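You operate a simulated robot arm through the tools that you are given. There is no shell and no other tool.

The job below is to be done with a simulated two-armed robot. You get a single attempt, and the scene is never put back.

Task
Gauge the bore of the red cover: GO to the GOOD tray, NO GO to REWORK.
Fine: slide back at LOAD.

The check looks at the end state, three seconds after you hand in, the way a careful person would. Anything else that was tipped, shoved, dropped, spilled or broken makes it a failure. Lids that push on must go on centred and level and be pressed home; caps that screw on are set level and turned clockwise until they are tight.

Robot
Two 7-joint arms with fingered hands on one trunk that stands fixed in place. Base frame: the origin is at the foot of the trunk, x ahead of it, y to its left, z up. Units: cm, rad, N and s.
The left shoulder is at [3.5, 15.2, 120], the right one opposite. With the tool pointing down near the work surface each hand reaches from about 34 to 78 cm from the base axis, measured 20 degrees to its own side. Payload 3.8 kg a hand.
The TCP of each hand is the grasp point between the finger pads, 3 cm short of the fingertips. In the tool frame z runs along the fingers and y along their closing line. The gripper opens to 10.4 cm; its body begins 3.5 cm behind the TCP. The gripper is a hand of 5 fingers: y runs from the thumb to the fingers, the wrist lies at [-1.5, -10.4, -17.8] in the tool frame, and closing takes about 1.5 s.
Orientation is that of the tool frame in the base frame, as a unit quaternion [w, x, y, z]. With the fingers straight down and the wrist toward the robot, the tool's x, y and z point along [0, 1, 0], [1, 0, 0] and [0, 0, -1] of the base frame.

Tools
- The arms move only by the tool send_rows. It takes "left_deltas", "right_deltas" or both (then of equal length, played together; a hand with none holds still); each is a list of rows, each a list of 3 entries, a list of its own where there are three numbers: the turn, a rotation vector about the tool's x, y, z in units of 120 degrees (1.0 is 120 degrees), then the shift along the tool's x, y, z in units of 300 mm (1.0 is 300 mm), then the gripper command, from -1 (fully open) to 1 (shut), values between in proportion. In form: [[[wx, wy, wz], [x, y, z], grip], ...]. A call has 1 to 20 rows; each row is the pose to reach, as a shift and turn from the pose commanded when the call began, along the tool's axes at that moment. A call with a number of a shift or a turn outside -1 to 1 is refused whole. Rows are played at 5 a second. More than 5 cm and 0.15 rad between two rows, or a gripper value outside its range, and nothing of the call is played. A pose out of reach is approached as far as the arm can. The call stops where the force on the tool passes 60 N (or 10 N more than at its start, if that is more) or the arm is blocked; 0.2 s more then pass. Each finger travels about 7.2 cm/s and halts on what it meets, pressing with about 27 N; the grip force reading is that of the motor and also rises with nothing between the fingers. The clock runs only during rows and for 0.2 s after the last one: add rows that repeat a pose to give the fingers time. The reply holds the time, the measured pose of the TCP, the force on the tool along the base axes, the opening and the grip force, in the units named above and with some noise, with the torque about the TCP (base axes, N m) and any sound that the robot's microphone picked up.
- Cameras (640 x 400 px; columns grow to the right, rows downward): "scene" is now at [10.64, 5.19, 138.33]; the picture's right is [0.65, -0.76, -0.06], its down [-0.32, -0.20, -0.93] and it looks along [0.69, 0.62, -0.37] (base axes); focal length 261 px, centre (320, 200). "left" rides on the left gripper at [-8, -7.8, -14.1] in its tool frame; the picture's right is [-0.78, -0.30, 0.56], its down [0.54, -0.78, 0.33] and it looks along [0.33, 0.56, 0.76] (tool axes); focal length 247 px, centre (320, 200). "right" rides on the right gripper at [8, -7.8, -14.1] in its tool frame; the picture's right is [-0.78, 0.30, -0.56], its down [-0.54, -0.78, 0.33] and it looks along [-0.33, 0.56, 0.76] (tool axes); focal length 247 px, centre (320, 200). There is no depth. A picture from a camera that has moved, and an enlarged one, comes with that camera's place and axes in the base frame and with its lens. The place of the scene camera against the robot may be out by one fixed shift of up to 1.8 cm in any direction.
- camera(camera): a new picture of that camera. The clock stands still meanwhile.
- move_column(by): moves the trunk up (or, below 0, down) by that many cm; the arms and the scene camera ride with it, the base frame stays. It gives what a move gives, with no picture.
- set_grasp(shape, hand): the hand has 5 fingers and takes this shape, open, in about a second: jaw (thumb against the fingers, like two jaws); tri (thumb and two fingers); tip (a fingertip pinch); poke (one finger out to press); point (the index stretched); flat (the hand flat); cup (the hand cupped); fist (a fist). The gripper value then closes the fingers along that shape, each until it touches; the sizes above hold for jaw. It gives what a move gives, with no picture.
- head_to(pan, tilt): turns the head with the scene camera to pan (to the left, within 1.396 rad either way) and tilt (down, from -0.506 to 1.204), counted from straight ahead of the robot (the tilt from the chest, where the trunk bows). It gives what a move gives.
- enlarge(camera, box): a new picture of the part [left, top, right, bottom] of that camera's present view, enlarged. The clock stands still meanwhile.
- hand_in(): hands the job in; it is judged then, once.

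Nothing tells you positions but the pictures and the camera data. Unless the task says otherwise, let go and move clear before handing in.

The tools are called as a command line: name --argument value ..., lists and objects as JSON in quotes. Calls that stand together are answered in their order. send_rows: Moves the arms, as the interface text tells. Its arguments: {"type":"object","properties":{"left_deltas":{"type":"array"},"right_deltas":{"type":"array"}},"required":[]} The other tools are called the same way: move_column (by) moves the trunk up or down; set_grasp (shape, hand) gives the hand a shape; head_to (pan, tilt) turns the head that bears the scene camera; camera (camera) takes a picture; enlarge (camera, box) takes an enlarged picture of a part of a camera's view; hand_in () hands the job in.

At the start:

```text
t: 0.0
left_tcp_pos: [32.05, 39.42, 126.48]
left_tcp_rot: [0.001, 0.708, 0.707, 0.0]
left_wrist_force: [-0.4, -0.4, 0.5]
left_ft_torque: [-0.02, 0.01, -0.01]
left_opening: 10.35
left_gripper_force: 0.0
left_shape: jaw
right_tcp_pos: [42.32, 8.06, 120.77]
right_tcp_rot: [0.001, 0.707, 0.707, 0.0]
right_wrist_force: [-0.3, -0.1, 0.0]
right_ft_torque: [0.01, -0.03, 0.0]
right_opening: 10.36
right_gripper_force: 0.1
right_shape: jaw
trunk travel left (down, up): [-27.5, 18.1]
head pan, tilt (commanded): [0.714, 0.314]
```

scene: 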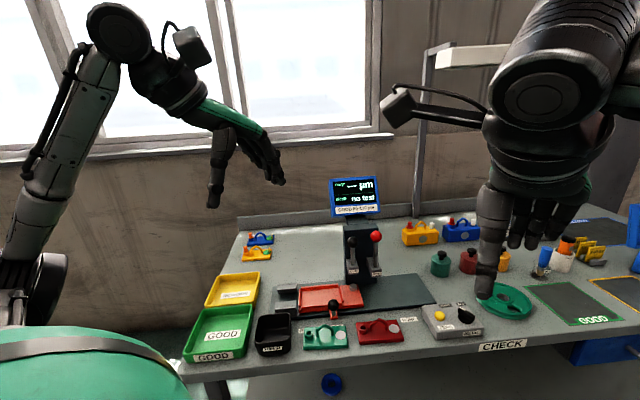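
right: 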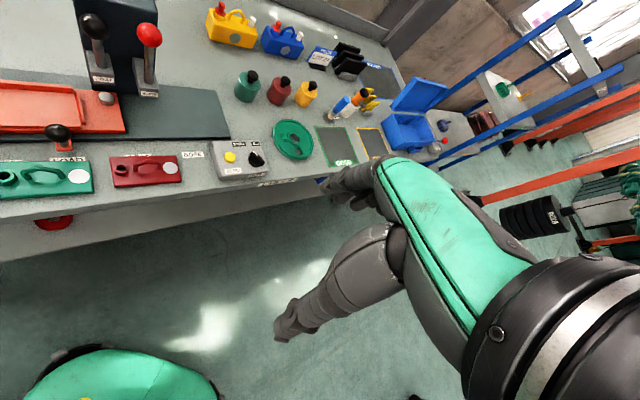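
left: 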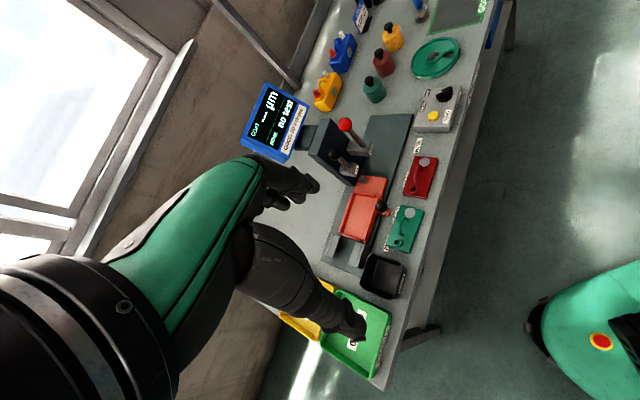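

I see a bench with a gauge station: a slide, two levers, a monitor, trays and covers. I'll look closer before moving anything.

enlarge --camera "scene" --box '[180, 220, 420, 370]'

enlarge --camera "scene" --box '[320, 170, 480, 270]'

enlarge --camera "scene" --box '[400, 210, 640, 360]'

enlarge --camera "right" --box '[0, 0, 320, 200]'

enlarge --camera "left" --box '[220, 60, 480, 360]'

```text
2.67 times, centred on (300, 295) of scene
camera zoom: at [10.64, 5.19, 138.33], right [0.65, -0.76, -0.06], down [-0.32, -0.2, -0.93], along [0.69, 0.62, -0.37], focal length 696 px, centre (373, -53)
```

zoom: 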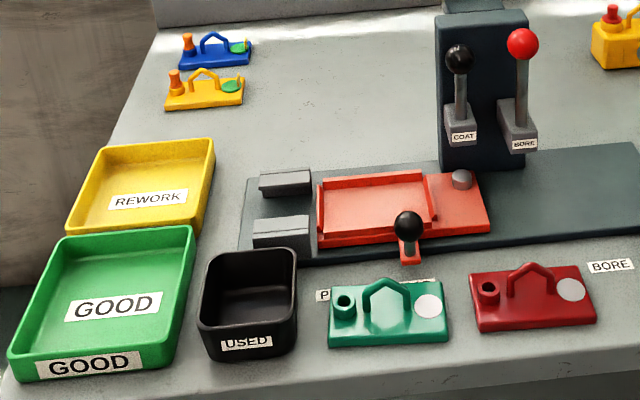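

```text
4.00 times, centred on (400, 220) of scene
camera zoom: at [10.64, 5.19, 138.33], right [0.65, -0.76, -0.06], down [-0.32, -0.2, -0.93], along [0.69, 0.62, -0.37], focal length 1044 px, centre (0, 120)
```

zoom: 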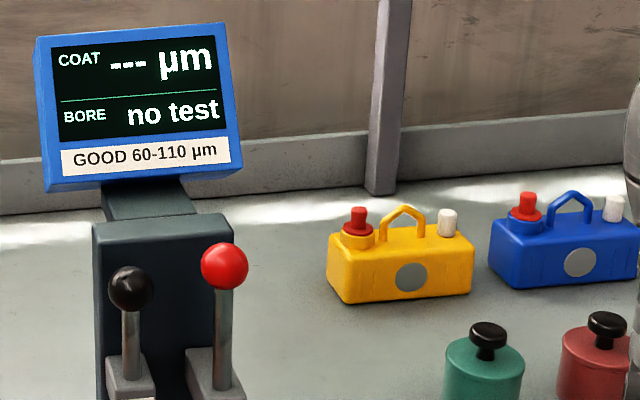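

```text
2.67 times, centred on (520, 285) of scene
camera zoom: at [10.64, 5.19, 138.33], right [0.65, -0.76, -0.06], down [-0.32, -0.2, -0.93], along [0.69, 0.62, -0.37], focal length 696 px, centre (-213, -27)
```

zoom: 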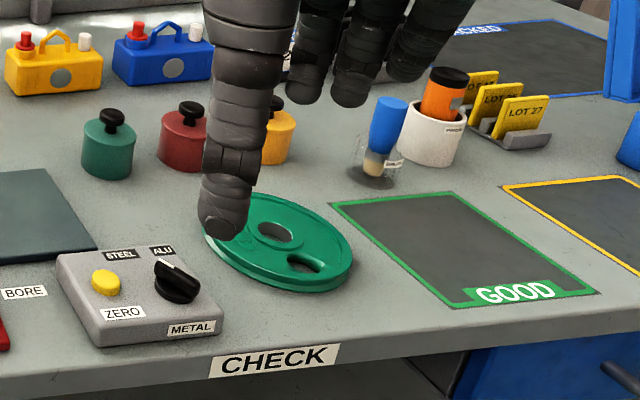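

```text
2.00 times, centred on (160, 100) of right
camera zoom: at [34.52, 16.1, 134.8], right [0.3, -0.78, 0.56], down [-0.78, -0.54, -0.33], along [0.56, -0.33, -0.76], focal length 494 px, centre (640, 400)
```

zoom: 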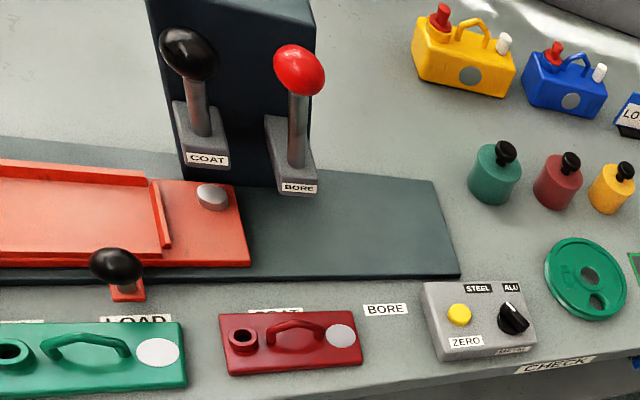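

```text
1.33 times, centred on (350, 210) of left
camera zoom: at [24.33, 31.45, 140.49], right [-0.3, -0.78, -0.56], down [-0.78, 0.54, -0.33], along [0.56, 0.33, -0.76], focal length 329 px, centre (280, 187)
```

zoom: 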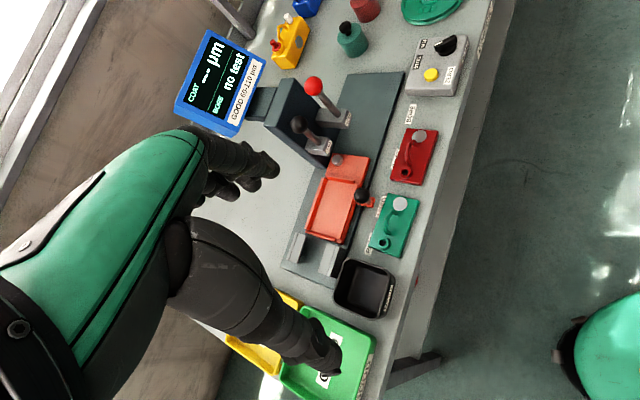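

I see the red and green covers in front of the slide, two levers and a readout that says "no test". I'll tilt the head down toward the gauge for a better look at the labels.

head_to --pan 0.6 --tilt 0.75

```text
t: 0.9
left_tcp_pos: [32.04, 39.34, 126.39]
left_tcp_rot: [0.0, 0.708, 0.706, 0.001]
left_wrist_force: [-1.0, -0.5, -0.5]
left_ft_torque: [-0.04, 0.0, 0.03]
left_opening: 10.37
left_gripper_force: 0.1
left_shape: jaw
right_tcp_pos: [42.26, 8.19, 120.74]
right_tcp_rot: [0.0, 0.707, 0.707, 0.001]
right_wrist_force: [-0.3, -0.4, -0.2]
right_ft_torque: [0.01, 0.0, 0.01]
right_opening: 10.39
right_gripper_force: 0.2
right_shape: jaw
trunk travel left (down, up): [-27.5, 18.1]
head pan, tilt (commanded): [0.6, 0.75]
```

The head has turned down toward the gauge; I expect the covers and slide near x 55–65, y 20–50. Next I take pictures.

camera --camera "scene"

enlarge --camera "right" --box '[0, 100, 240, 220]'

enlarge --camera "left" --box '[320, 100, 480, 220]'

enlarge --camera "left" --box '[320, 170, 440, 300]'

```text
taken
camera scene: at [10.09, 3.75, 134.47], right [0.56, -0.82, -0.05], down [-0.62, -0.39, -0.68], along [0.54, 0.41, -0.73], focal length 261 px, centre (320, 200)
```

scene: 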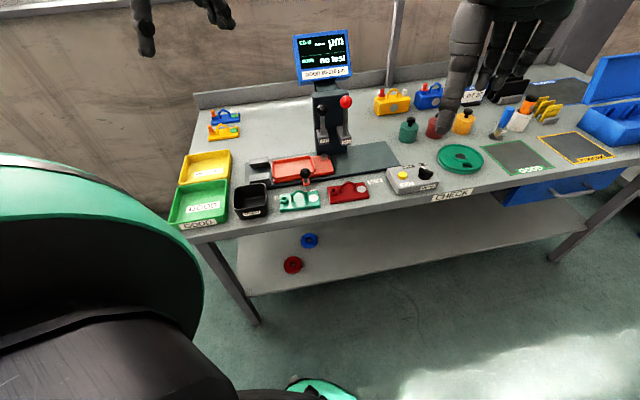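

```text
2.67 times, centred on (120, 160) of right
camera zoom: at [34.51, 16.09, 134.81], right [0.3, -0.78, 0.56], down [-0.78, -0.54, -0.33], along [0.56, -0.33, -0.76], focal length 659 px, centre (853, 307)
```

zoom: 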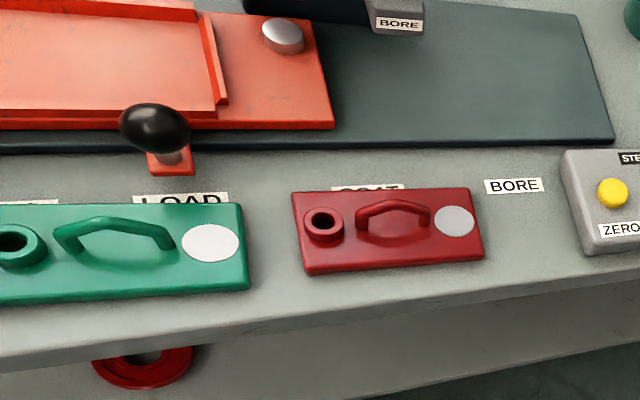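

```text
3.33 times, centred on (400, 160) of left
camera zoom: at [24.33, 31.44, 140.49], right [-0.3, -0.78, -0.56], down [-0.78, 0.54, -0.33], along [0.56, 0.33, -0.76], focal length 823 px, centre (53, 333)
```

zoom: 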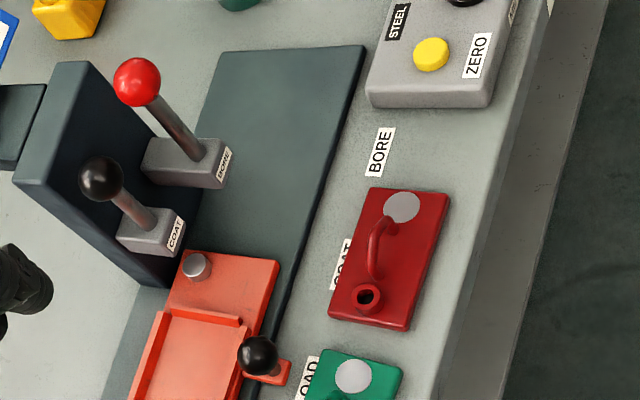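

```text
3.08 times, centred on (380, 235) of left
camera zoom: at [24.33, 31.44, 140.49], right [-0.3, -0.78, -0.56], down [-0.78, 0.54, -0.33], along [0.56, 0.33, -0.76], focal length 760 px, centre (135, 92)
```

zoom: 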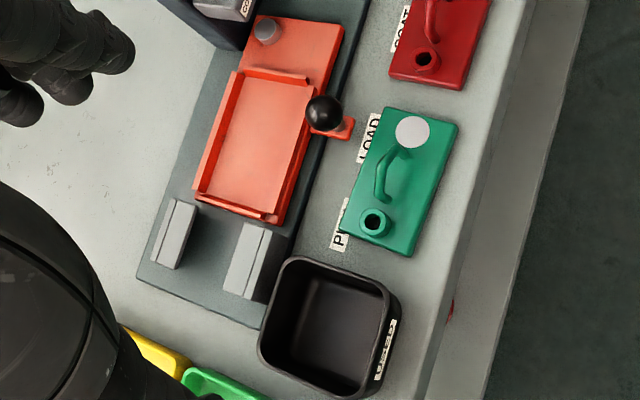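

The bench is turned about 45° to me. I put the table top at z≈82.4, the red cover near (54.5, 29), the BORE knob near (65, 36, 102) and the slide labels running from P through LOAD and COAT to BORE at about (63.5, 25). I'll move the right arm out of the way and turn the left hand 44°, so it comes from the front of the bench for a closer view.

send_rows --right_deltas '[[[0, 0, 0], [-0.1, 0, 0], -1], [[0, 0, 0], [-0.2, 0, 0], -1], [[0, 0, 0], [-0.3, 0, 0], -1], [[0, 0, 0], [-0.4, 0, 0], -1], [[0, 0, 0], [-0.5, 0, 0], -1], [[0, 0, 0], [-0.5, 0, 0], -1]]' --left_deltas '[[[0, 0, -0.061], [0, 0, 0], -1], [[0, 0, -0.122], [0, 0.05, 0.05], -1], [[0, 0, -0.183], [0, 0.1, 0.1], -1], [[0, 0, -0.245], [-0.05, 0.15, 0.15], -1], [[0, 0, -0.306], [-0.1, 0.2, 0.2], -1], [[0, 0, -0.367], [-0.15, 0.25, 0.25], -1]]'

```text
t: 2.3
left_tcp_pos: [39.73, 34.78, 118.98]
left_tcp_rot: [0.0, 0.39, 0.921, 0.001]
left_wrist_force: [0.6, 0.4, 0.2]
left_ft_torque: [0.02, 0.0, 0.02]
left_opening: 10.36
left_gripper_force: 0.1
left_shape: jaw
right_tcp_pos: [42.39, -6.91, 120.79]
right_tcp_rot: [-0.001, 0.707, 0.708, 0.0]
right_wrist_force: [-0.4, -0.4, -0.2]
right_ft_torque: [0.02, -0.01, 0.0]
right_opening: 10.38
right_gripper_force: 0.0
right_shape: jaw
trunk travel left (down, up): [-27.5, 18.1]
head pan, tilt (commanded): [0.6, 0.75]
```

The left hand is now turned so its closing line points into the bench, and it hangs around (40, 35, 119). Next I take pictures from it and the scene camera.

camera --camera "left"

enlarge --camera "scene" --box '[160, 80, 420, 240]'

```text
taken
camera left: at [39.69, 23.66, 133.05], right [0.33, -0.76, -0.56], down [-0.93, -0.16, -0.33], along [0.17, 0.63, -0.76], focal length 247 px, centre (320, 200)
```

left: 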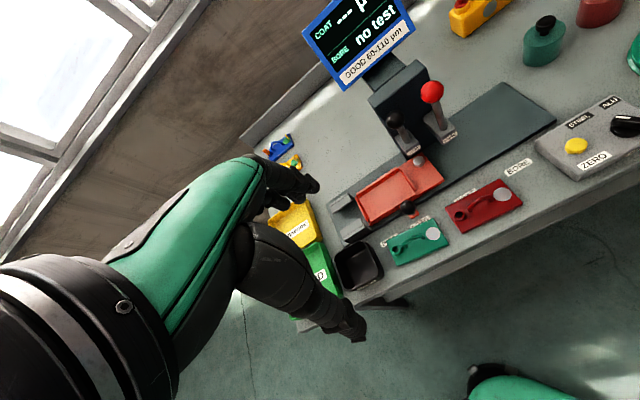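

```text
2.46 times, centred on (290, 160) of scene
camera zoom: at [10.16, 3.68, 134.46], right [0.56, -0.82, -0.05], down [-0.63, -0.39, -0.68], along [0.54, 0.41, -0.73], focal length 643 px, centre (394, 298)
```

zoom: 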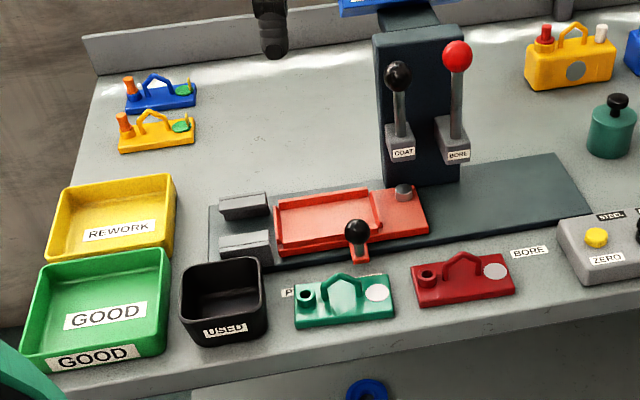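

The left camera now sees the whole gauge at an angle. I'll enlarge the slide, the levers and the red cover to measure them.

enlarge --camera "left" --box '[320, 120, 540, 260]'

enlarge --camera "left" --box '[360, 60, 480, 160]'

enlarge --camera "left" --box '[440, 150, 560, 240]'

enlarge --camera "right" --box '[0, 0, 320, 200]'

```text
2.86 times, centred on (430, 190) of left
camera zoom: at [39.69, 23.66, 133.05], right [0.33, -0.76, -0.56], down [-0.93, -0.16, -0.33], along [0.17, 0.63, -0.76], focal length 706 px, centre (6, 229)
```

zoom: 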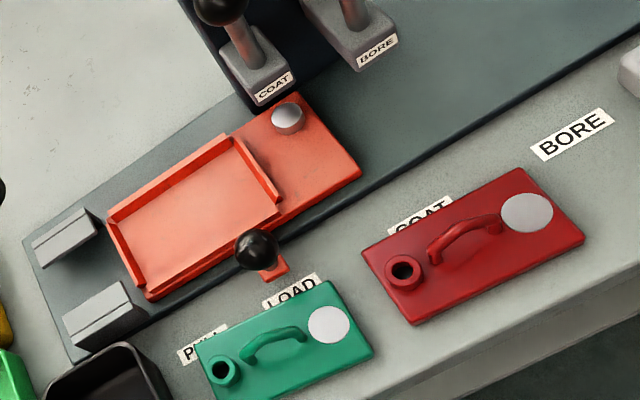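

```text
4.00 times, centred on (420, 110) of left
camera zoom: at [39.69, 23.66, 133.05], right [0.33, -0.76, -0.56], down [-0.93, -0.16, -0.33], along [0.17, 0.63, -0.76], focal length 988 px, centre (-80, 560)
```

zoom: 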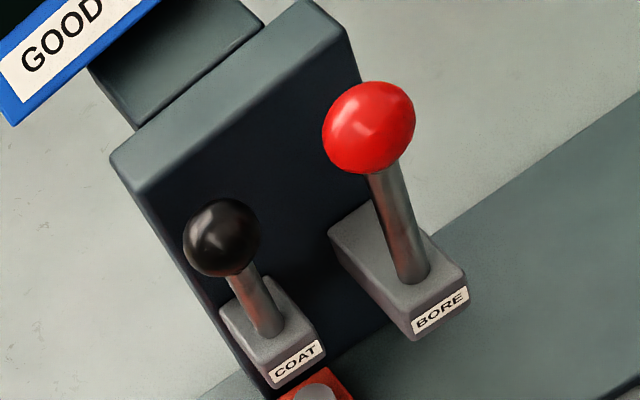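

```text
4.44 times, centred on (500, 195) of left
camera zoom: at [39.69, 23.66, 133.05], right [0.33, -0.76, -0.56], down [-0.93, -0.16, -0.33], along [0.17, 0.63, -0.76], focal length 1098 px, centre (-480, 222)
```

zoom: 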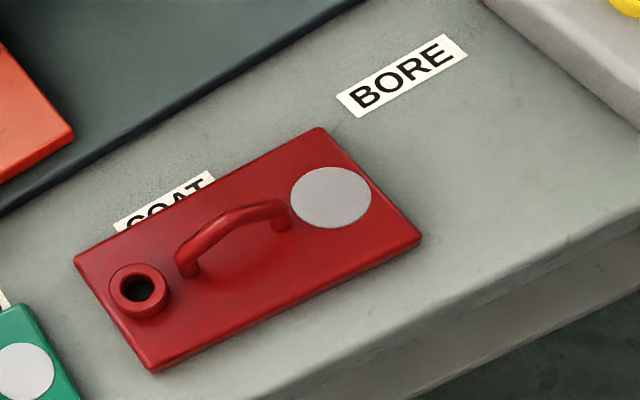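

```text
2.00 times, centred on (160, 100) of right
camera zoom: at [34.52, 0.93, 134.82], right [0.3, -0.78, 0.56], down [-0.78, -0.54, -0.33], along [0.56, -0.33, -0.76], focal length 494 px, centre (640, 400)
```

zoom: 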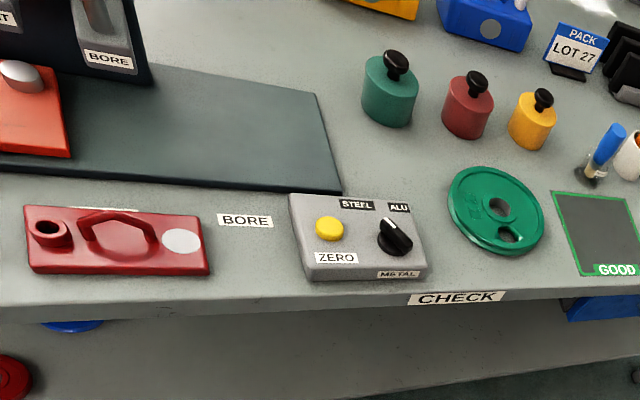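

The red cover measures about 10.2 × 5.5 cm with centre near (55.4, 29.4), and its bore is on the left and open. The empty nest at LOAD is centred near (54.5, 47), and with the cover loaded the same way round its bore comes under the BORE lever at BORE. I'll look at the hand in tri shape to see whether it can grip the small handle.

set_grasp --shape "tri" --hand "left"

head_to --pan 0.75 --tilt 0.5

camera --camera "scene"

camera --camera "left"

```text
t: 3.2
left_tcp_pos: [39.56, 34.88, 119.09]
left_tcp_rot: [0.0, 0.391, 0.92, -0.001]
left_wrist_force: [-0.1, 0.6, -0.4]
left_ft_torque: [0.01, 0.0, 0.0]
left_opening: 10.34
left_gripper_force: 0.1
left_shape: tri
right_tcp_pos: [42.25, -6.83, 120.67]
right_tcp_rot: [0.0, 0.707, 0.707, 0.0]
right_wrist_force: [-0.3, -1.1, -1.1]
right_ft_torque: [0.0, 0.01, 0.02]
right_opening: 10.36
right_gripper_force: 0.0
right_shape: jaw
trunk travel left (down, up): [-27.5, 18.1]
head pan, tilt (commanded): [0.6, 0.75]
```

```text
t: 4.0
left_tcp_pos: [39.47, 34.88, 119.09]
left_tcp_rot: [0.0, 0.391, 0.92, -0.001]
left_wrist_force: [0.2, 0.7, 0.0]
left_ft_torque: [-0.03, 0.01, -0.01]
left_opening: 10.38
left_gripper_force: 0.1
left_shape: tri
right_tcp_pos: [42.25, -6.91, 120.66]
right_tcp_rot: [0.0, 0.707, 0.707, 0.001]
right_wrist_force: [-0.6, 0.2, -0.2]
right_ft_torque: [0.03, 0.02, 0.01]
right_opening: 10.38
right_gripper_force: 0.0
right_shape: jaw
trunk travel left (down, up): [-27.5, 18.1]
head pan, tilt (commanded): [0.75, 0.499]
```

```text
taken
camera scene: at [10.11, 5.26, 136.66], right [0.68, -0.73, -0.06], down [-0.43, -0.33, -0.84], along [0.6, 0.6, -0.53], focal length 261 px, centre (320, 200)
```

scene: 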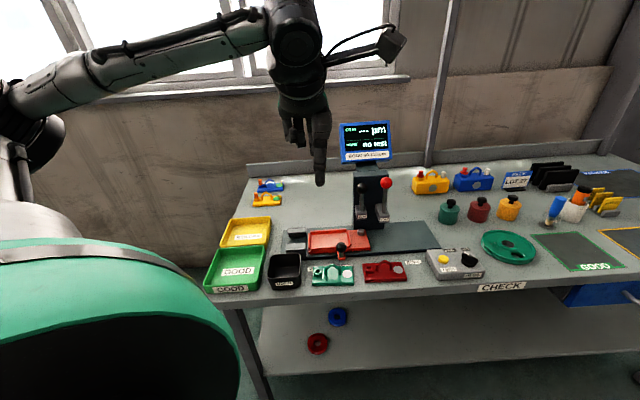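

```text
taken
camera left: at [39.59, 23.75, 133.1], right [0.33, -0.76, -0.56], down [-0.93, -0.15, -0.33], along [0.17, 0.63, -0.76], focal length 247 px, centre (320, 200)
```

left: 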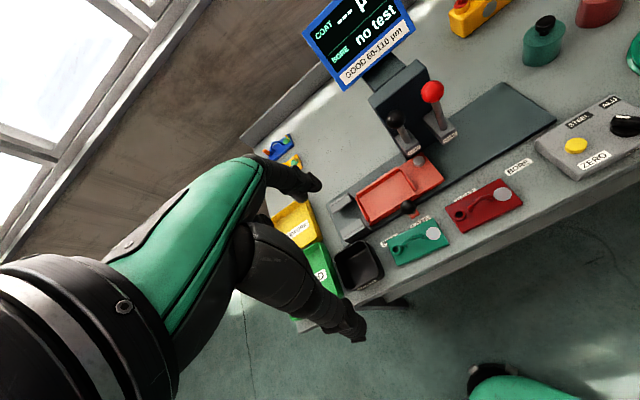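

The hand is in tri shape above the bench, with the thumb on the near side. I'll enlarge both views of the fingers to see how wide they are.

enlarge --camera "scene" --box '[240, 70, 400, 200]'

enlarge --camera "left" --box '[220, 140, 400, 360]'

```text
3.08 times, centred on (320, 135) of scene
camera zoom: at [10.11, 5.26, 136.66], right [0.68, -0.73, -0.06], down [-0.43, -0.33, -0.84], along [0.6, 0.6, -0.53], focal length 803 px, centre (320, 400)
```

zoom: 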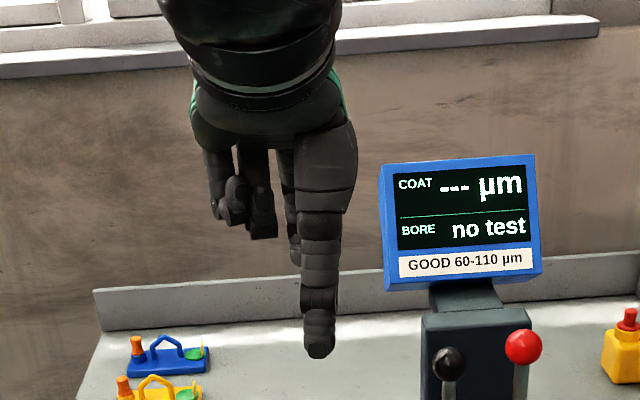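

```text
1.82 times, centred on (310, 250) of left
camera zoom: at [39.59, 23.75, 133.1], right [0.33, -0.76, -0.56], down [-0.93, -0.15, -0.33], along [0.17, 0.63, -0.76], focal length 449 px, centre (338, 109)
```

zoom: 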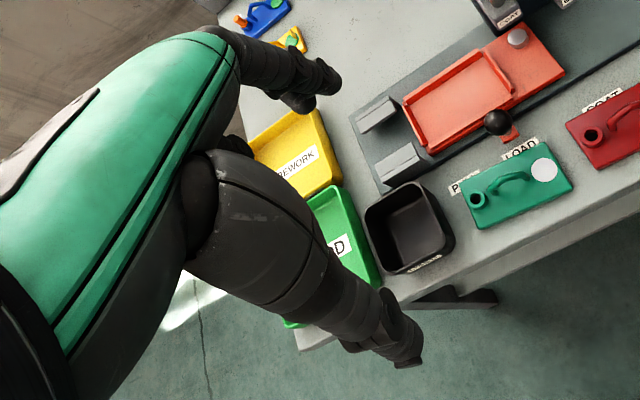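

Tri leaves only the thumb, index and middle finger down, which suits the narrow handle. I'll carry the open hand to a point above the red cover at about z 103 and look again from close.

send_rows --left_deltas '[[[0, 0, 0], [-0.084, 0.043, 0.06], -1], [[0, 0, 0], [-0.168, 0.085, 0.14], -1], [[0, 0, 0], [-0.252, 0.128, 0.23], -1], [[0, 0, 0], [-0.335, 0.17, 0.33], -1], [[0, 0, 0], [-0.419, 0.213, 0.43], -1], [[0, 0, 0], [-0.503, 0.255, 0.533], -1], [[0, 0, 0], [-0.503, 0.255, 0.533], -1]]'

camera --camera "left"

camera --camera "scene"

```text
t: 5.6
left_tcp_pos: [55.55, 29.18, 103.04]
left_tcp_rot: [0.001, 0.391, 0.92, 0.0]
left_wrist_force: [-0.3, -0.2, 0.0]
left_ft_torque: [0.01, 0.02, 0.01]
left_opening: 10.35
left_gripper_force: 0.0
left_shape: tri
right_tcp_pos: [42.16, -6.96, 120.68]
right_tcp_rot: [0.0, 0.707, 0.707, 0.0]
right_wrist_force: [0.4, -0.7, 0.1]
right_ft_torque: [0.02, -0.01, -0.01]
right_opening: 10.38
right_gripper_force: 0.0
right_shape: jaw
trunk travel left (down, up): [-27.5, 18.1]
head pan, tilt (commanded): [0.75, 0.499]
```

```text
taken
camera left: at [55.57, 18.14, 117.12], right [0.33, -0.76, -0.56], down [-0.93, -0.15, -0.33], along [0.17, 0.63, -0.76], focal length 247 px, centre (320, 200)
```

left: 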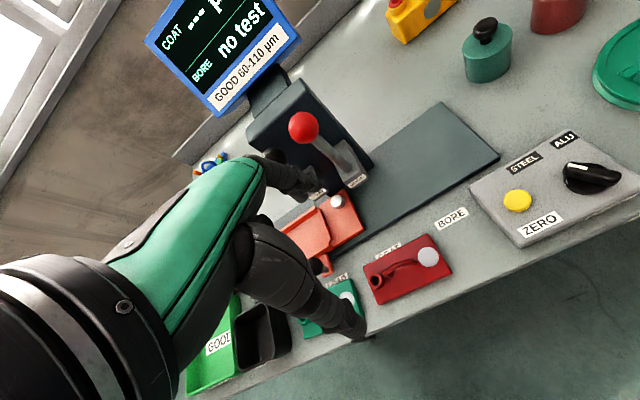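

```text
taken
camera scene: at [10.04, 5.28, 136.68], right [0.68, -0.73, -0.06], down [-0.43, -0.33, -0.84], along [0.6, 0.6, -0.53], focal length 261 px, centre (320, 200)
```

scene: 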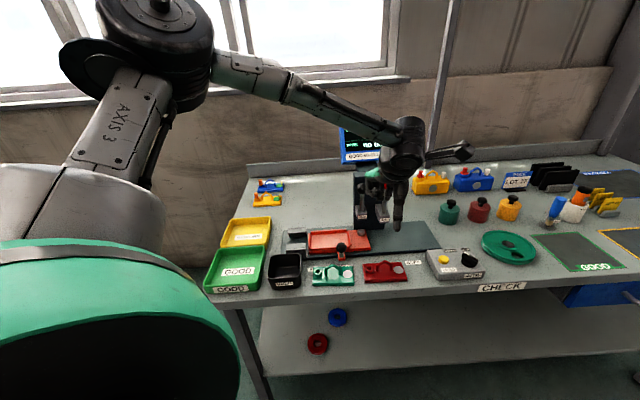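

The left hand hangs above the red cover, clear of the levers. I'll enlarge the cover to fix its exact place and heading.

enlarge --camera "left" --box '[350, 210, 490, 310]'

enlarge --camera "scene" --box '[270, 180, 450, 300]'

enlarge --camera "right" --box '[0, 60, 160, 160]'

```text
4.00 times, centred on (420, 260) of left
camera zoom: at [55.57, 18.14, 117.12], right [0.33, -0.76, -0.56], down [-0.93, -0.15, -0.33], along [0.17, 0.63, -0.76], focal length 988 px, centre (-80, -40)
```

zoom: 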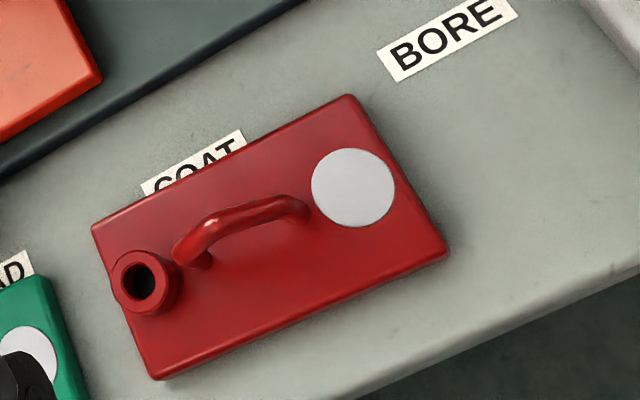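

```text
3.33 times, centred on (360, 240) of scene
camera zoom: at [10.04, 5.28, 136.68], right [0.68, -0.73, -0.06], down [-0.43, -0.33, -0.84], along [0.6, 0.6, -0.53], focal length 870 px, centre (187, 67)
```

zoom: 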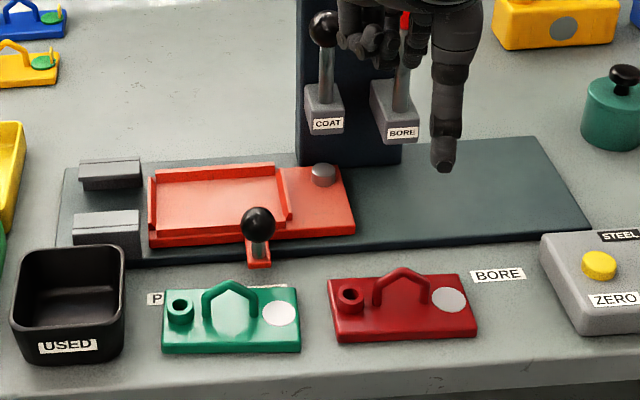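

```text
4.00 times, centred on (80, 110) of right
camera zoom: at [34.41, 1.03, 134.87], right [0.3, -0.78, 0.56], down [-0.78, -0.54, -0.33], along [0.56, -0.33, -0.76], focal length 988 px, centre (1280, 560)
```

zoom: 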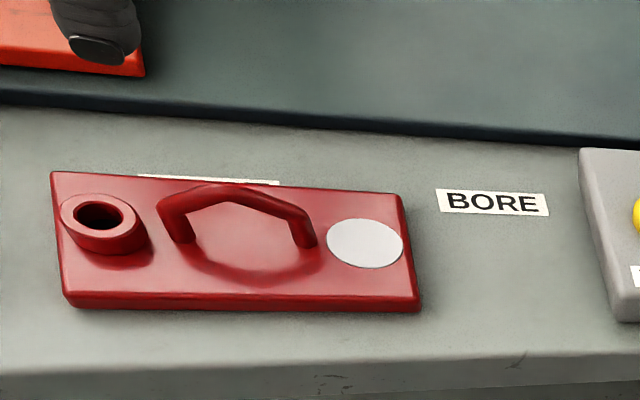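

The table looks closer to z≈80.8 by my refined sums, with the cover centre near (56.2, 29.2). I want the handle's height exactly, so I'll zoom in further.

enlarge --camera "left" --box '[364, 234, 444, 284]'

enlarge --camera "right" --box '[0, 90, 80, 140]'

enlarge --camera "scene" --box '[350, 240, 430, 290]'

```text
8.00 times, centred on (404, 259) of left
camera zoom: at [55.57, 18.14, 117.12], right [0.33, -0.76, -0.56], down [-0.93, -0.15, -0.33], along [0.17, 0.63, -0.76], focal length 1976 px, centre (-352, -272)
```

zoom: 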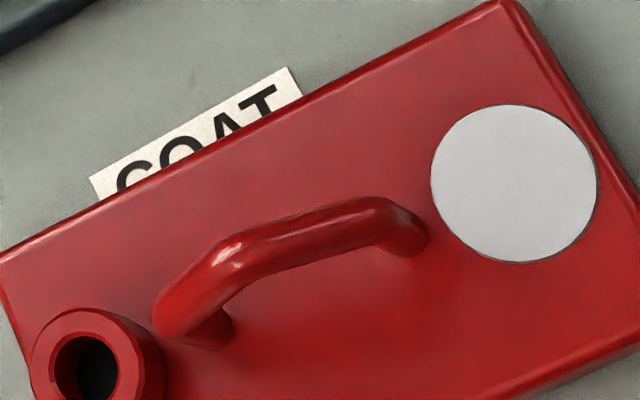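

```text
8.00 times, centred on (40, 115) of right
camera zoom: at [34.41, 1.03, 134.87], right [0.3, -0.78, 0.56], down [-0.78, -0.54, -0.33], along [0.56, -0.33, -0.76], focal length 1976 px, centre (2560, 880)
```

zoom: 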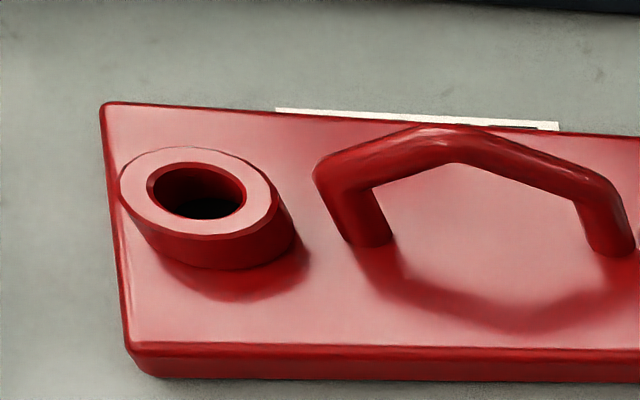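

```text
8.00 times, centred on (390, 265) of scene
camera zoom: at [10.04, 5.28, 136.68], right [0.68, -0.73, -0.06], down [-0.43, -0.33, -0.84], along [0.6, 0.6, -0.53], focal length 2089 px, centre (-240, -320)
```

zoom: 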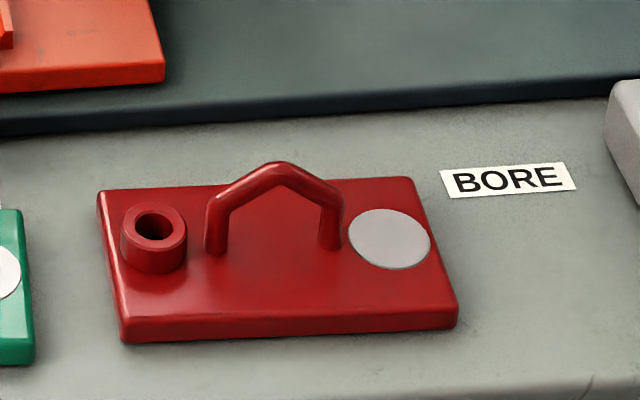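

The handle is a house-shaped arch whose peak is about 3.5 cm above the cover top, so z≈85.5. I'll shift over the arch, narrow the fingers to about 6 cm and come down to z≈93 for a check.

send_rows --left_deltas '[[[0, 0, 0], [-0.013, 0.017, 0.05], -0.6], [[0, 0, 0], [-0.013, 0.017, 0.15], -0.3], [[0, 0, 0], [-0.013, 0.017, 0.25], -0.15], [[0, 0, 0], [-0.013, 0.017, 0.333], -0.15], [[0, 0, 0], [-0.013, 0.017, 0.333], -0.15]]'

camera --camera "left"

enlarge --camera "scene" --box '[320, 200, 480, 300]'

enlarge --camera "right" --box '[0, 40, 160, 140]'

```text
t: 6.8
left_tcp_pos: [56.15, 29.26, 92.91]
left_tcp_rot: [-0.001, 0.39, 0.921, -0.001]
left_wrist_force: [0.1, 0.1, 0.5]
left_ft_torque: [-0.01, 0.03, -0.01]
left_opening: 6.03
left_gripper_force: 0.0
left_shape: tri
right_tcp_pos: [42.15, -6.78, 120.75]
right_tcp_rot: [0.0, 0.707, 0.707, 0.0]
right_wrist_force: [0.0, 0.6, 1.4]
right_ft_torque: [0.02, 0.01, 0.03]
right_opening: 10.37
right_gripper_force: 0.1
right_shape: jaw
trunk travel left (down, up): [-27.5, 18.1]
head pan, tilt (commanded): [0.75, 0.499]
```

```text
taken
camera left: at [56.22, 18.13, 107.03], right [0.33, -0.76, -0.56], down [-0.93, -0.15, -0.33], along [0.17, 0.63, -0.76], focal length 247 px, centre (320, 200)
```

left: 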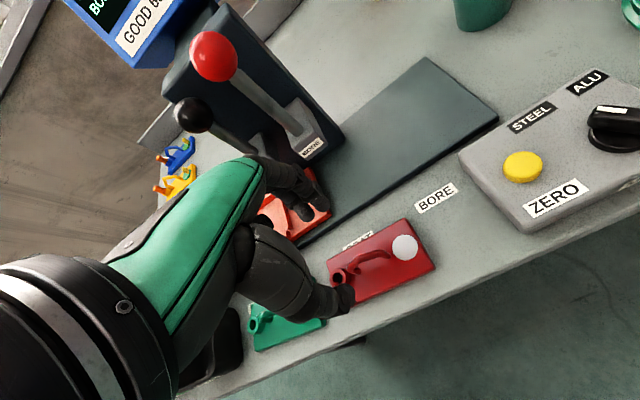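

```text
4.00 times, centred on (400, 250) of scene
camera zoom: at [10.08, 5.26, 136.68], right [0.68, -0.73, -0.06], down [-0.43, -0.33, -0.84], along [0.6, 0.6, -0.53], focal length 1044 px, centre (0, 0)
```

zoom: 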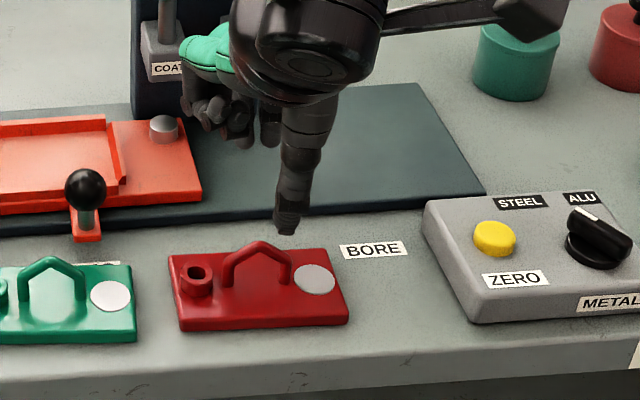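

```text
4.00 times, centred on (80, 90) of right
camera zoom: at [34.45, 1.01, 134.86], right [0.3, -0.78, 0.56], down [-0.78, -0.54, -0.33], along [0.56, -0.33, -0.76], focal length 988 px, centre (1280, 640)
```

zoom: 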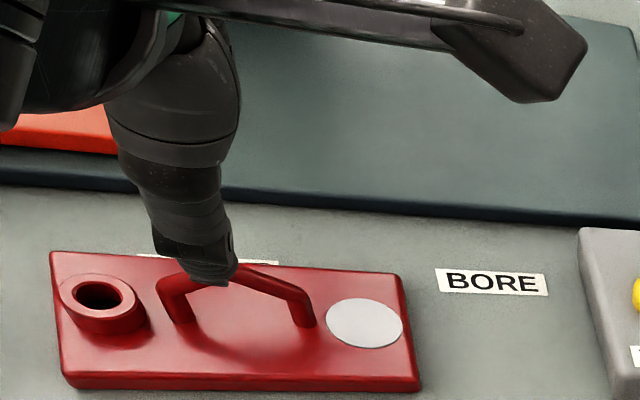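

The thumb tip is near the handle as planned. I'll zoom in to check that the peak of the arch lies straight below the grasp point.

enlarge --camera "left" --box '[320, 210, 448, 310]'

```text
4.00 times, centred on (384, 260) of left
camera zoom: at [56.22, 18.13, 107.03], right [0.33, -0.76, -0.56], down [-0.93, -0.15, -0.33], along [0.17, 0.63, -0.76], focal length 988 px, centre (64, -40)
```

zoom: 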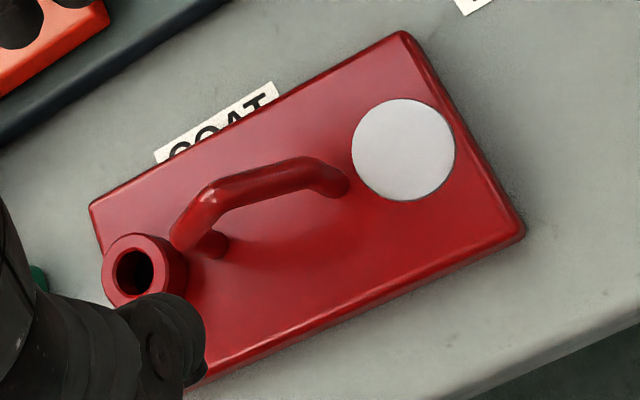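

The arch peak lies at about (56.2, 29.4, 85), straight under the hand. I'll go down to z≈86.3 with the fingers still open.

send_rows --left_deltas '[[[0, 0, 0], [0, 0.003, 0.08], -0.15], [[0, 0, 0], [0, 0.003, 0.16], -0.15], [[0, 0, 0], [0, 0.003, 0.2], -0.15], [[0, 0, 0], [0, 0.003, 0.22], -0.15], [[0, 0, 0], [0, 0.003, 0.22], -0.15]]'

enlarge --camera "left" --box '[270, 180, 430, 280]'

enlarge --camera "scene" --box '[340, 220, 450, 290]'

enlarge --camera "right" --box '[0, 70, 128, 150]'

```text
t: 8.0
left_tcp_pos: [56.3, 29.38, 86.18]
left_tcp_rot: [0.0, 0.391, 0.921, 0.001]
left_wrist_force: [-0.5, 0.3, 0.1]
left_ft_torque: [-0.01, 0.03, 0.01]
left_opening: 6.04
left_gripper_force: 0.0
left_shape: tri
right_tcp_pos: [42.28, -6.93, 120.69]
right_tcp_rot: [0.0, 0.707, 0.707, 0.0]
right_wrist_force: [0.8, 0.6, 0.0]
right_ft_torque: [0.01, -0.02, -0.01]
right_opening: 10.37
right_gripper_force: 0.1
right_shape: jaw
trunk travel left (down, up): [-27.5, 18.1]
head pan, tilt (commanded): [0.75, 0.499]
```

```text
4.00 times, centred on (350, 230) of left
camera zoom: at [56.25, 18.34, 100.34], right [0.33, -0.76, -0.56], down [-0.93, -0.15, -0.33], along [0.17, 0.63, -0.76], focal length 988 px, centre (200, 80)
```

zoom: 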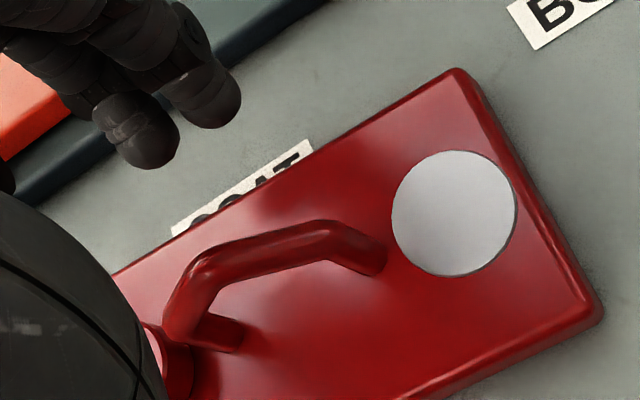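

```text
5.71 times, centred on (395, 255) of scene
camera zoom: at [10.1, 5.26, 136.67], right [0.68, -0.73, -0.06], down [-0.43, -0.33, -0.84], along [0.6, 0.6, -0.53], focal length 1492 px, centre (-109, -114)
```

zoom: 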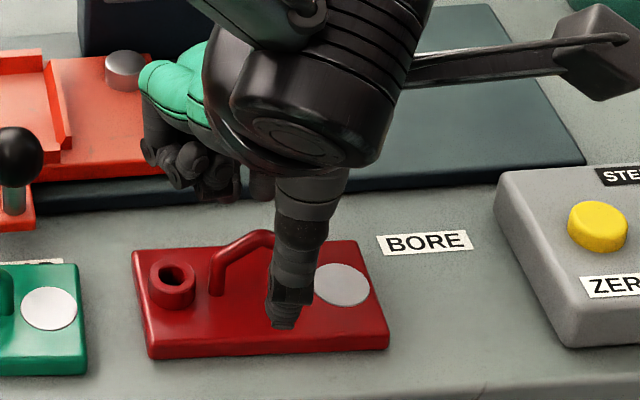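

```text
5.00 times, centred on (64, 110) of right
camera zoom: at [34.47, 1.01, 134.85], right [0.3, -0.78, 0.56], down [-0.78, -0.53, -0.33], along [0.56, -0.33, -0.76], focal length 1235 px, centre (1600, 650)
```

zoom: 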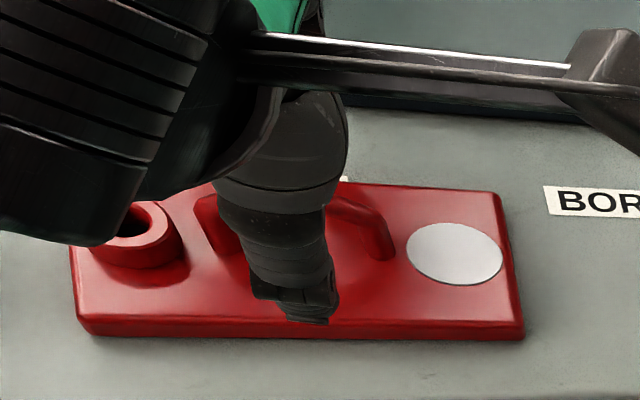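

The two fingers sit behind the arch and the thumb in front, all clear of the cover. I close the grip now.

send_rows --left_deltas '[[[0, 0, 0], [0, 0, 0], 0.2], [[0, 0, 0], [0, 0, 0], 0.6], [[0, 0, 0], [0, 0, 0], 1], [[0, 0, 0], [0, 0, 0], 1], [[0, 0, 0], [0, 0, 0], 1], [[0, 0, 0], [0, 0, 0], 1], [[0, 0, 0], [0, 0, 0], 1], [[0, 0, 0], [0, 0, 0], 1]]'

enlarge --camera "left" --box '[270, 180, 430, 280]'

enlarge --camera "scene" --box '[340, 220, 450, 290]'

```text
t: 9.8
left_tcp_pos: [56.26, 29.4, 86.32]
left_tcp_rot: [0.0, 0.39, 0.921, 0.0]
left_wrist_force: [0.4, -0.1, -0.1]
left_ft_torque: [0.06, -0.08, 0.0]
left_opening: 0.26
left_gripper_force: 26.4
left_shape: tri
right_tcp_pos: [42.24, -6.76, 120.71]
right_tcp_rot: [0.0, 0.707, 0.707, -0.001]
right_wrist_force: [-0.1, 0.8, -0.3]
right_ft_torque: [0.01, 0.01, -0.01]
right_opening: 10.38
right_gripper_force: 0.0
right_shape: jaw
trunk travel left (down, up): [-27.5, 18.1]
head pan, tilt (commanded): [0.75, 0.499]
```

```text
4.00 times, centred on (350, 230) of left
camera zoom: at [56.27, 18.36, 100.34], right [0.33, -0.76, -0.56], down [-0.93, -0.15, -0.33], along [0.17, 0.63, -0.76], focal length 988 px, centre (200, 80)
```

zoom: 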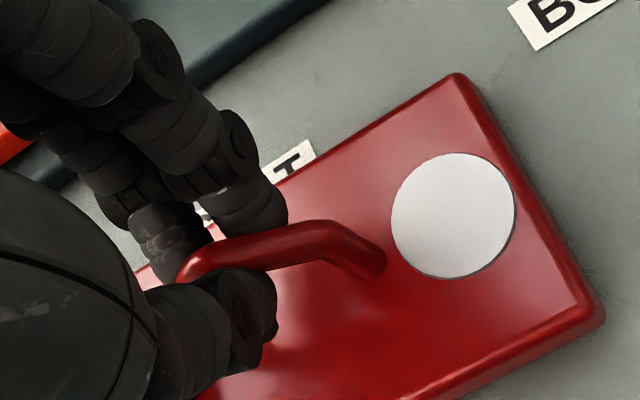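

```text
5.71 times, centred on (395, 255) of scene
camera zoom: at [10.13, 5.27, 136.67], right [0.68, -0.73, -0.06], down [-0.43, -0.33, -0.84], along [0.6, 0.6, -0.53], focal length 1492 px, centre (-109, -114)
```

zoom: 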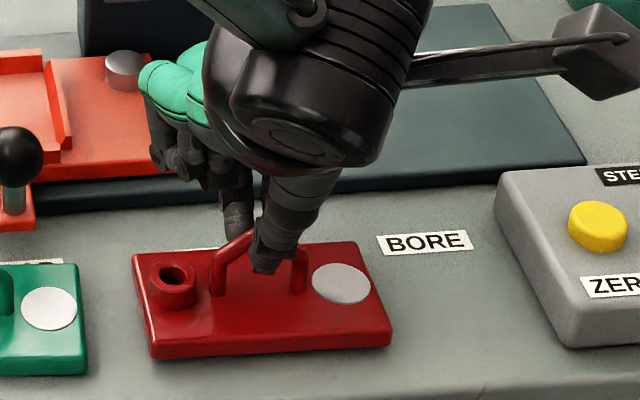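

The thumb and two fingers have closed on the arch with about 26 N. I'll lift it a little and check that the cover comes along.

send_rows --left_deltas '[[[0, 0, 0], [0, 0, -0.02], 1], [[0, 0, 0], [0, 0, -0.05], 1], [[0, 0, 0], [0, 0, -0.1], 1], [[0, 0, 0], [0, 0, -0.1], 1]]'

camera --camera "left"

enlarge --camera "scene" --box '[300, 200, 450, 290]'

enlarge --camera "right" --box '[0, 50, 128, 150]'

```text
t: 10.8
left_tcp_pos: [56.27, 29.49, 89.33]
left_tcp_rot: [0.0, 0.391, 0.921, 0.0]
left_wrist_force: [0.0, -0.5, -2.1]
left_ft_torque: [-0.02, -0.05, -0.03]
left_opening: 0.28
left_gripper_force: 26.8
left_shape: tri
right_tcp_pos: [42.32, -6.95, 120.83]
right_tcp_rot: [0.0, 0.707, 0.707, 0.0]
right_wrist_force: [-0.2, 0.4, 0.8]
right_ft_torque: [0.01, -0.02, 0.0]
right_opening: 10.37
right_gripper_force: 0.0
right_shape: jaw
trunk travel left (down, up): [-27.5, 18.1]
head pan, tilt (commanded): [0.75, 0.499]
```

```text
taken
camera left: at [56.29, 18.35, 103.38], right [0.33, -0.76, -0.56], down [-0.93, -0.16, -0.33], along [0.17, 0.63, -0.76], focal length 247 px, centre (320, 200)
```

left: 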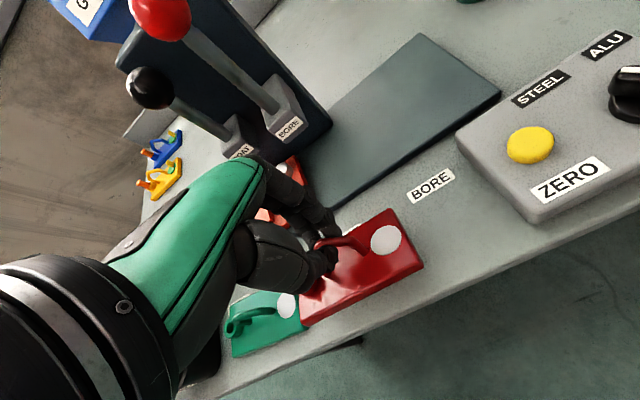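

```text
4.27 times, centred on (375, 245) of scene
camera zoom: at [10.16, 5.28, 136.66], right [0.68, -0.73, -0.06], down [-0.43, -0.33, -0.84], along [0.6, 0.6, -0.53], focal length 1114 px, centre (85, 8)
```

zoom: 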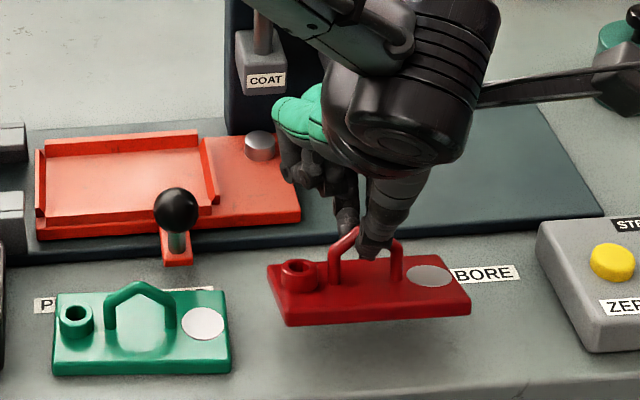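

```text
4.00 times, centred on (64, 100) of right
camera zoom: at [34.53, 1.03, 134.83], right [0.3, -0.78, 0.56], down [-0.78, -0.54, -0.33], along [0.56, -0.33, -0.76], focal length 988 px, centre (1344, 600)
```

zoom: 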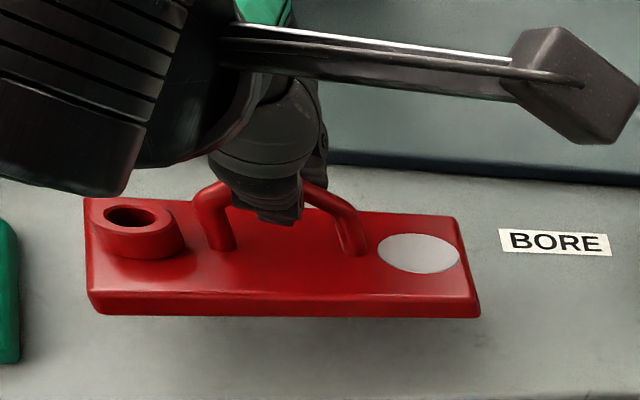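

The cover is lifted and hangs level, with its bottom about 5.5 cm below the grasp point. I'll raise it clear and zoom in on the nest from the scene camera to find its edges.

send_rows --left_deltas '[[[0, 0, 0], [0, 0, -0.1], 1], [[0, 0, 0], [0, 0, -0.2], 1], [[0, 0, 0], [0, 0, -0.2], 1]]'

enlarge --camera "scene" --box '[280, 215, 376, 275]'

enlarge --camera "scene" --box '[350, 190, 446, 250]'

camera --camera "left"

```text
t: 11.6
left_tcp_pos: [56.25, 29.52, 95.21]
left_tcp_rot: [0.0, 0.391, 0.92, -0.001]
left_wrist_force: [0.8, -0.5, -2.9]
left_ft_torque: [0.01, -0.01, 0.0]
left_opening: 0.27
left_gripper_force: 27.2
left_shape: tri
right_tcp_pos: [42.33, -6.98, 120.83]
right_tcp_rot: [-0.001, 0.707, 0.707, -0.001]
right_wrist_force: [0.6, 0.9, 0.4]
right_ft_torque: [-0.01, 0.0, 0.02]
right_opening: 10.4
right_gripper_force: 0.1
right_shape: jaw
trunk travel left (down, up): [-27.5, 18.1]
head pan, tilt (commanded): [0.75, 0.499]
```

```text
6.67 times, centred on (328, 245) of scene
camera zoom: at [10.2, 5.29, 136.66], right [0.68, -0.73, -0.06], down [-0.43, -0.33, -0.84], along [0.6, 0.6, -0.53], focal length 1740 px, centre (267, -100)
```

zoom: 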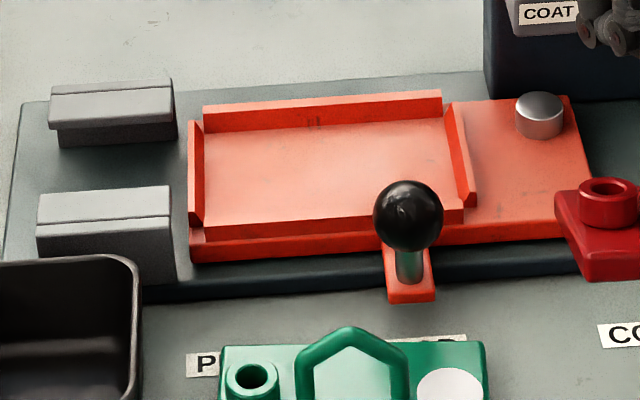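

```text
6.67 times, centred on (398, 220) of scene
camera zoom: at [10.2, 5.29, 136.66], right [0.68, -0.73, -0.06], down [-0.43, -0.33, -0.84], along [0.6, 0.6, -0.53], focal length 1740 px, centre (-200, 67)
```

zoom: 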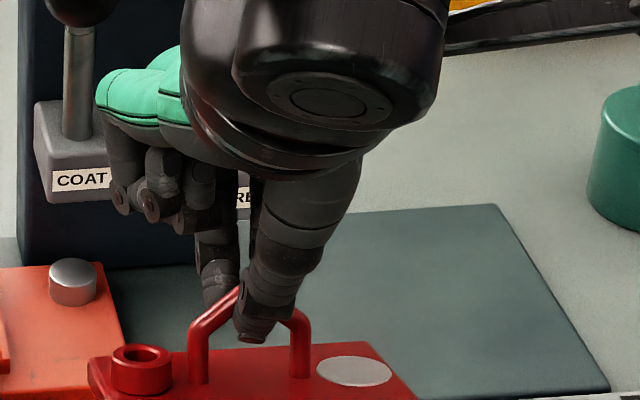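

```text
taken
camera left: at [56.33, 18.37, 109.25], right [0.33, -0.76, -0.56], down [-0.93, -0.16, -0.33], along [0.17, 0.63, -0.76], focal length 247 px, centre (320, 200)
```

left: 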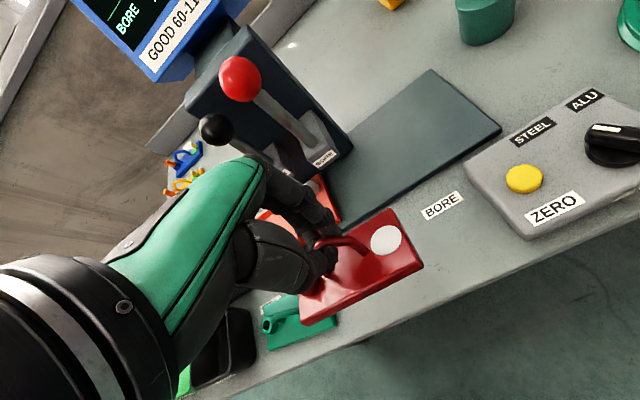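

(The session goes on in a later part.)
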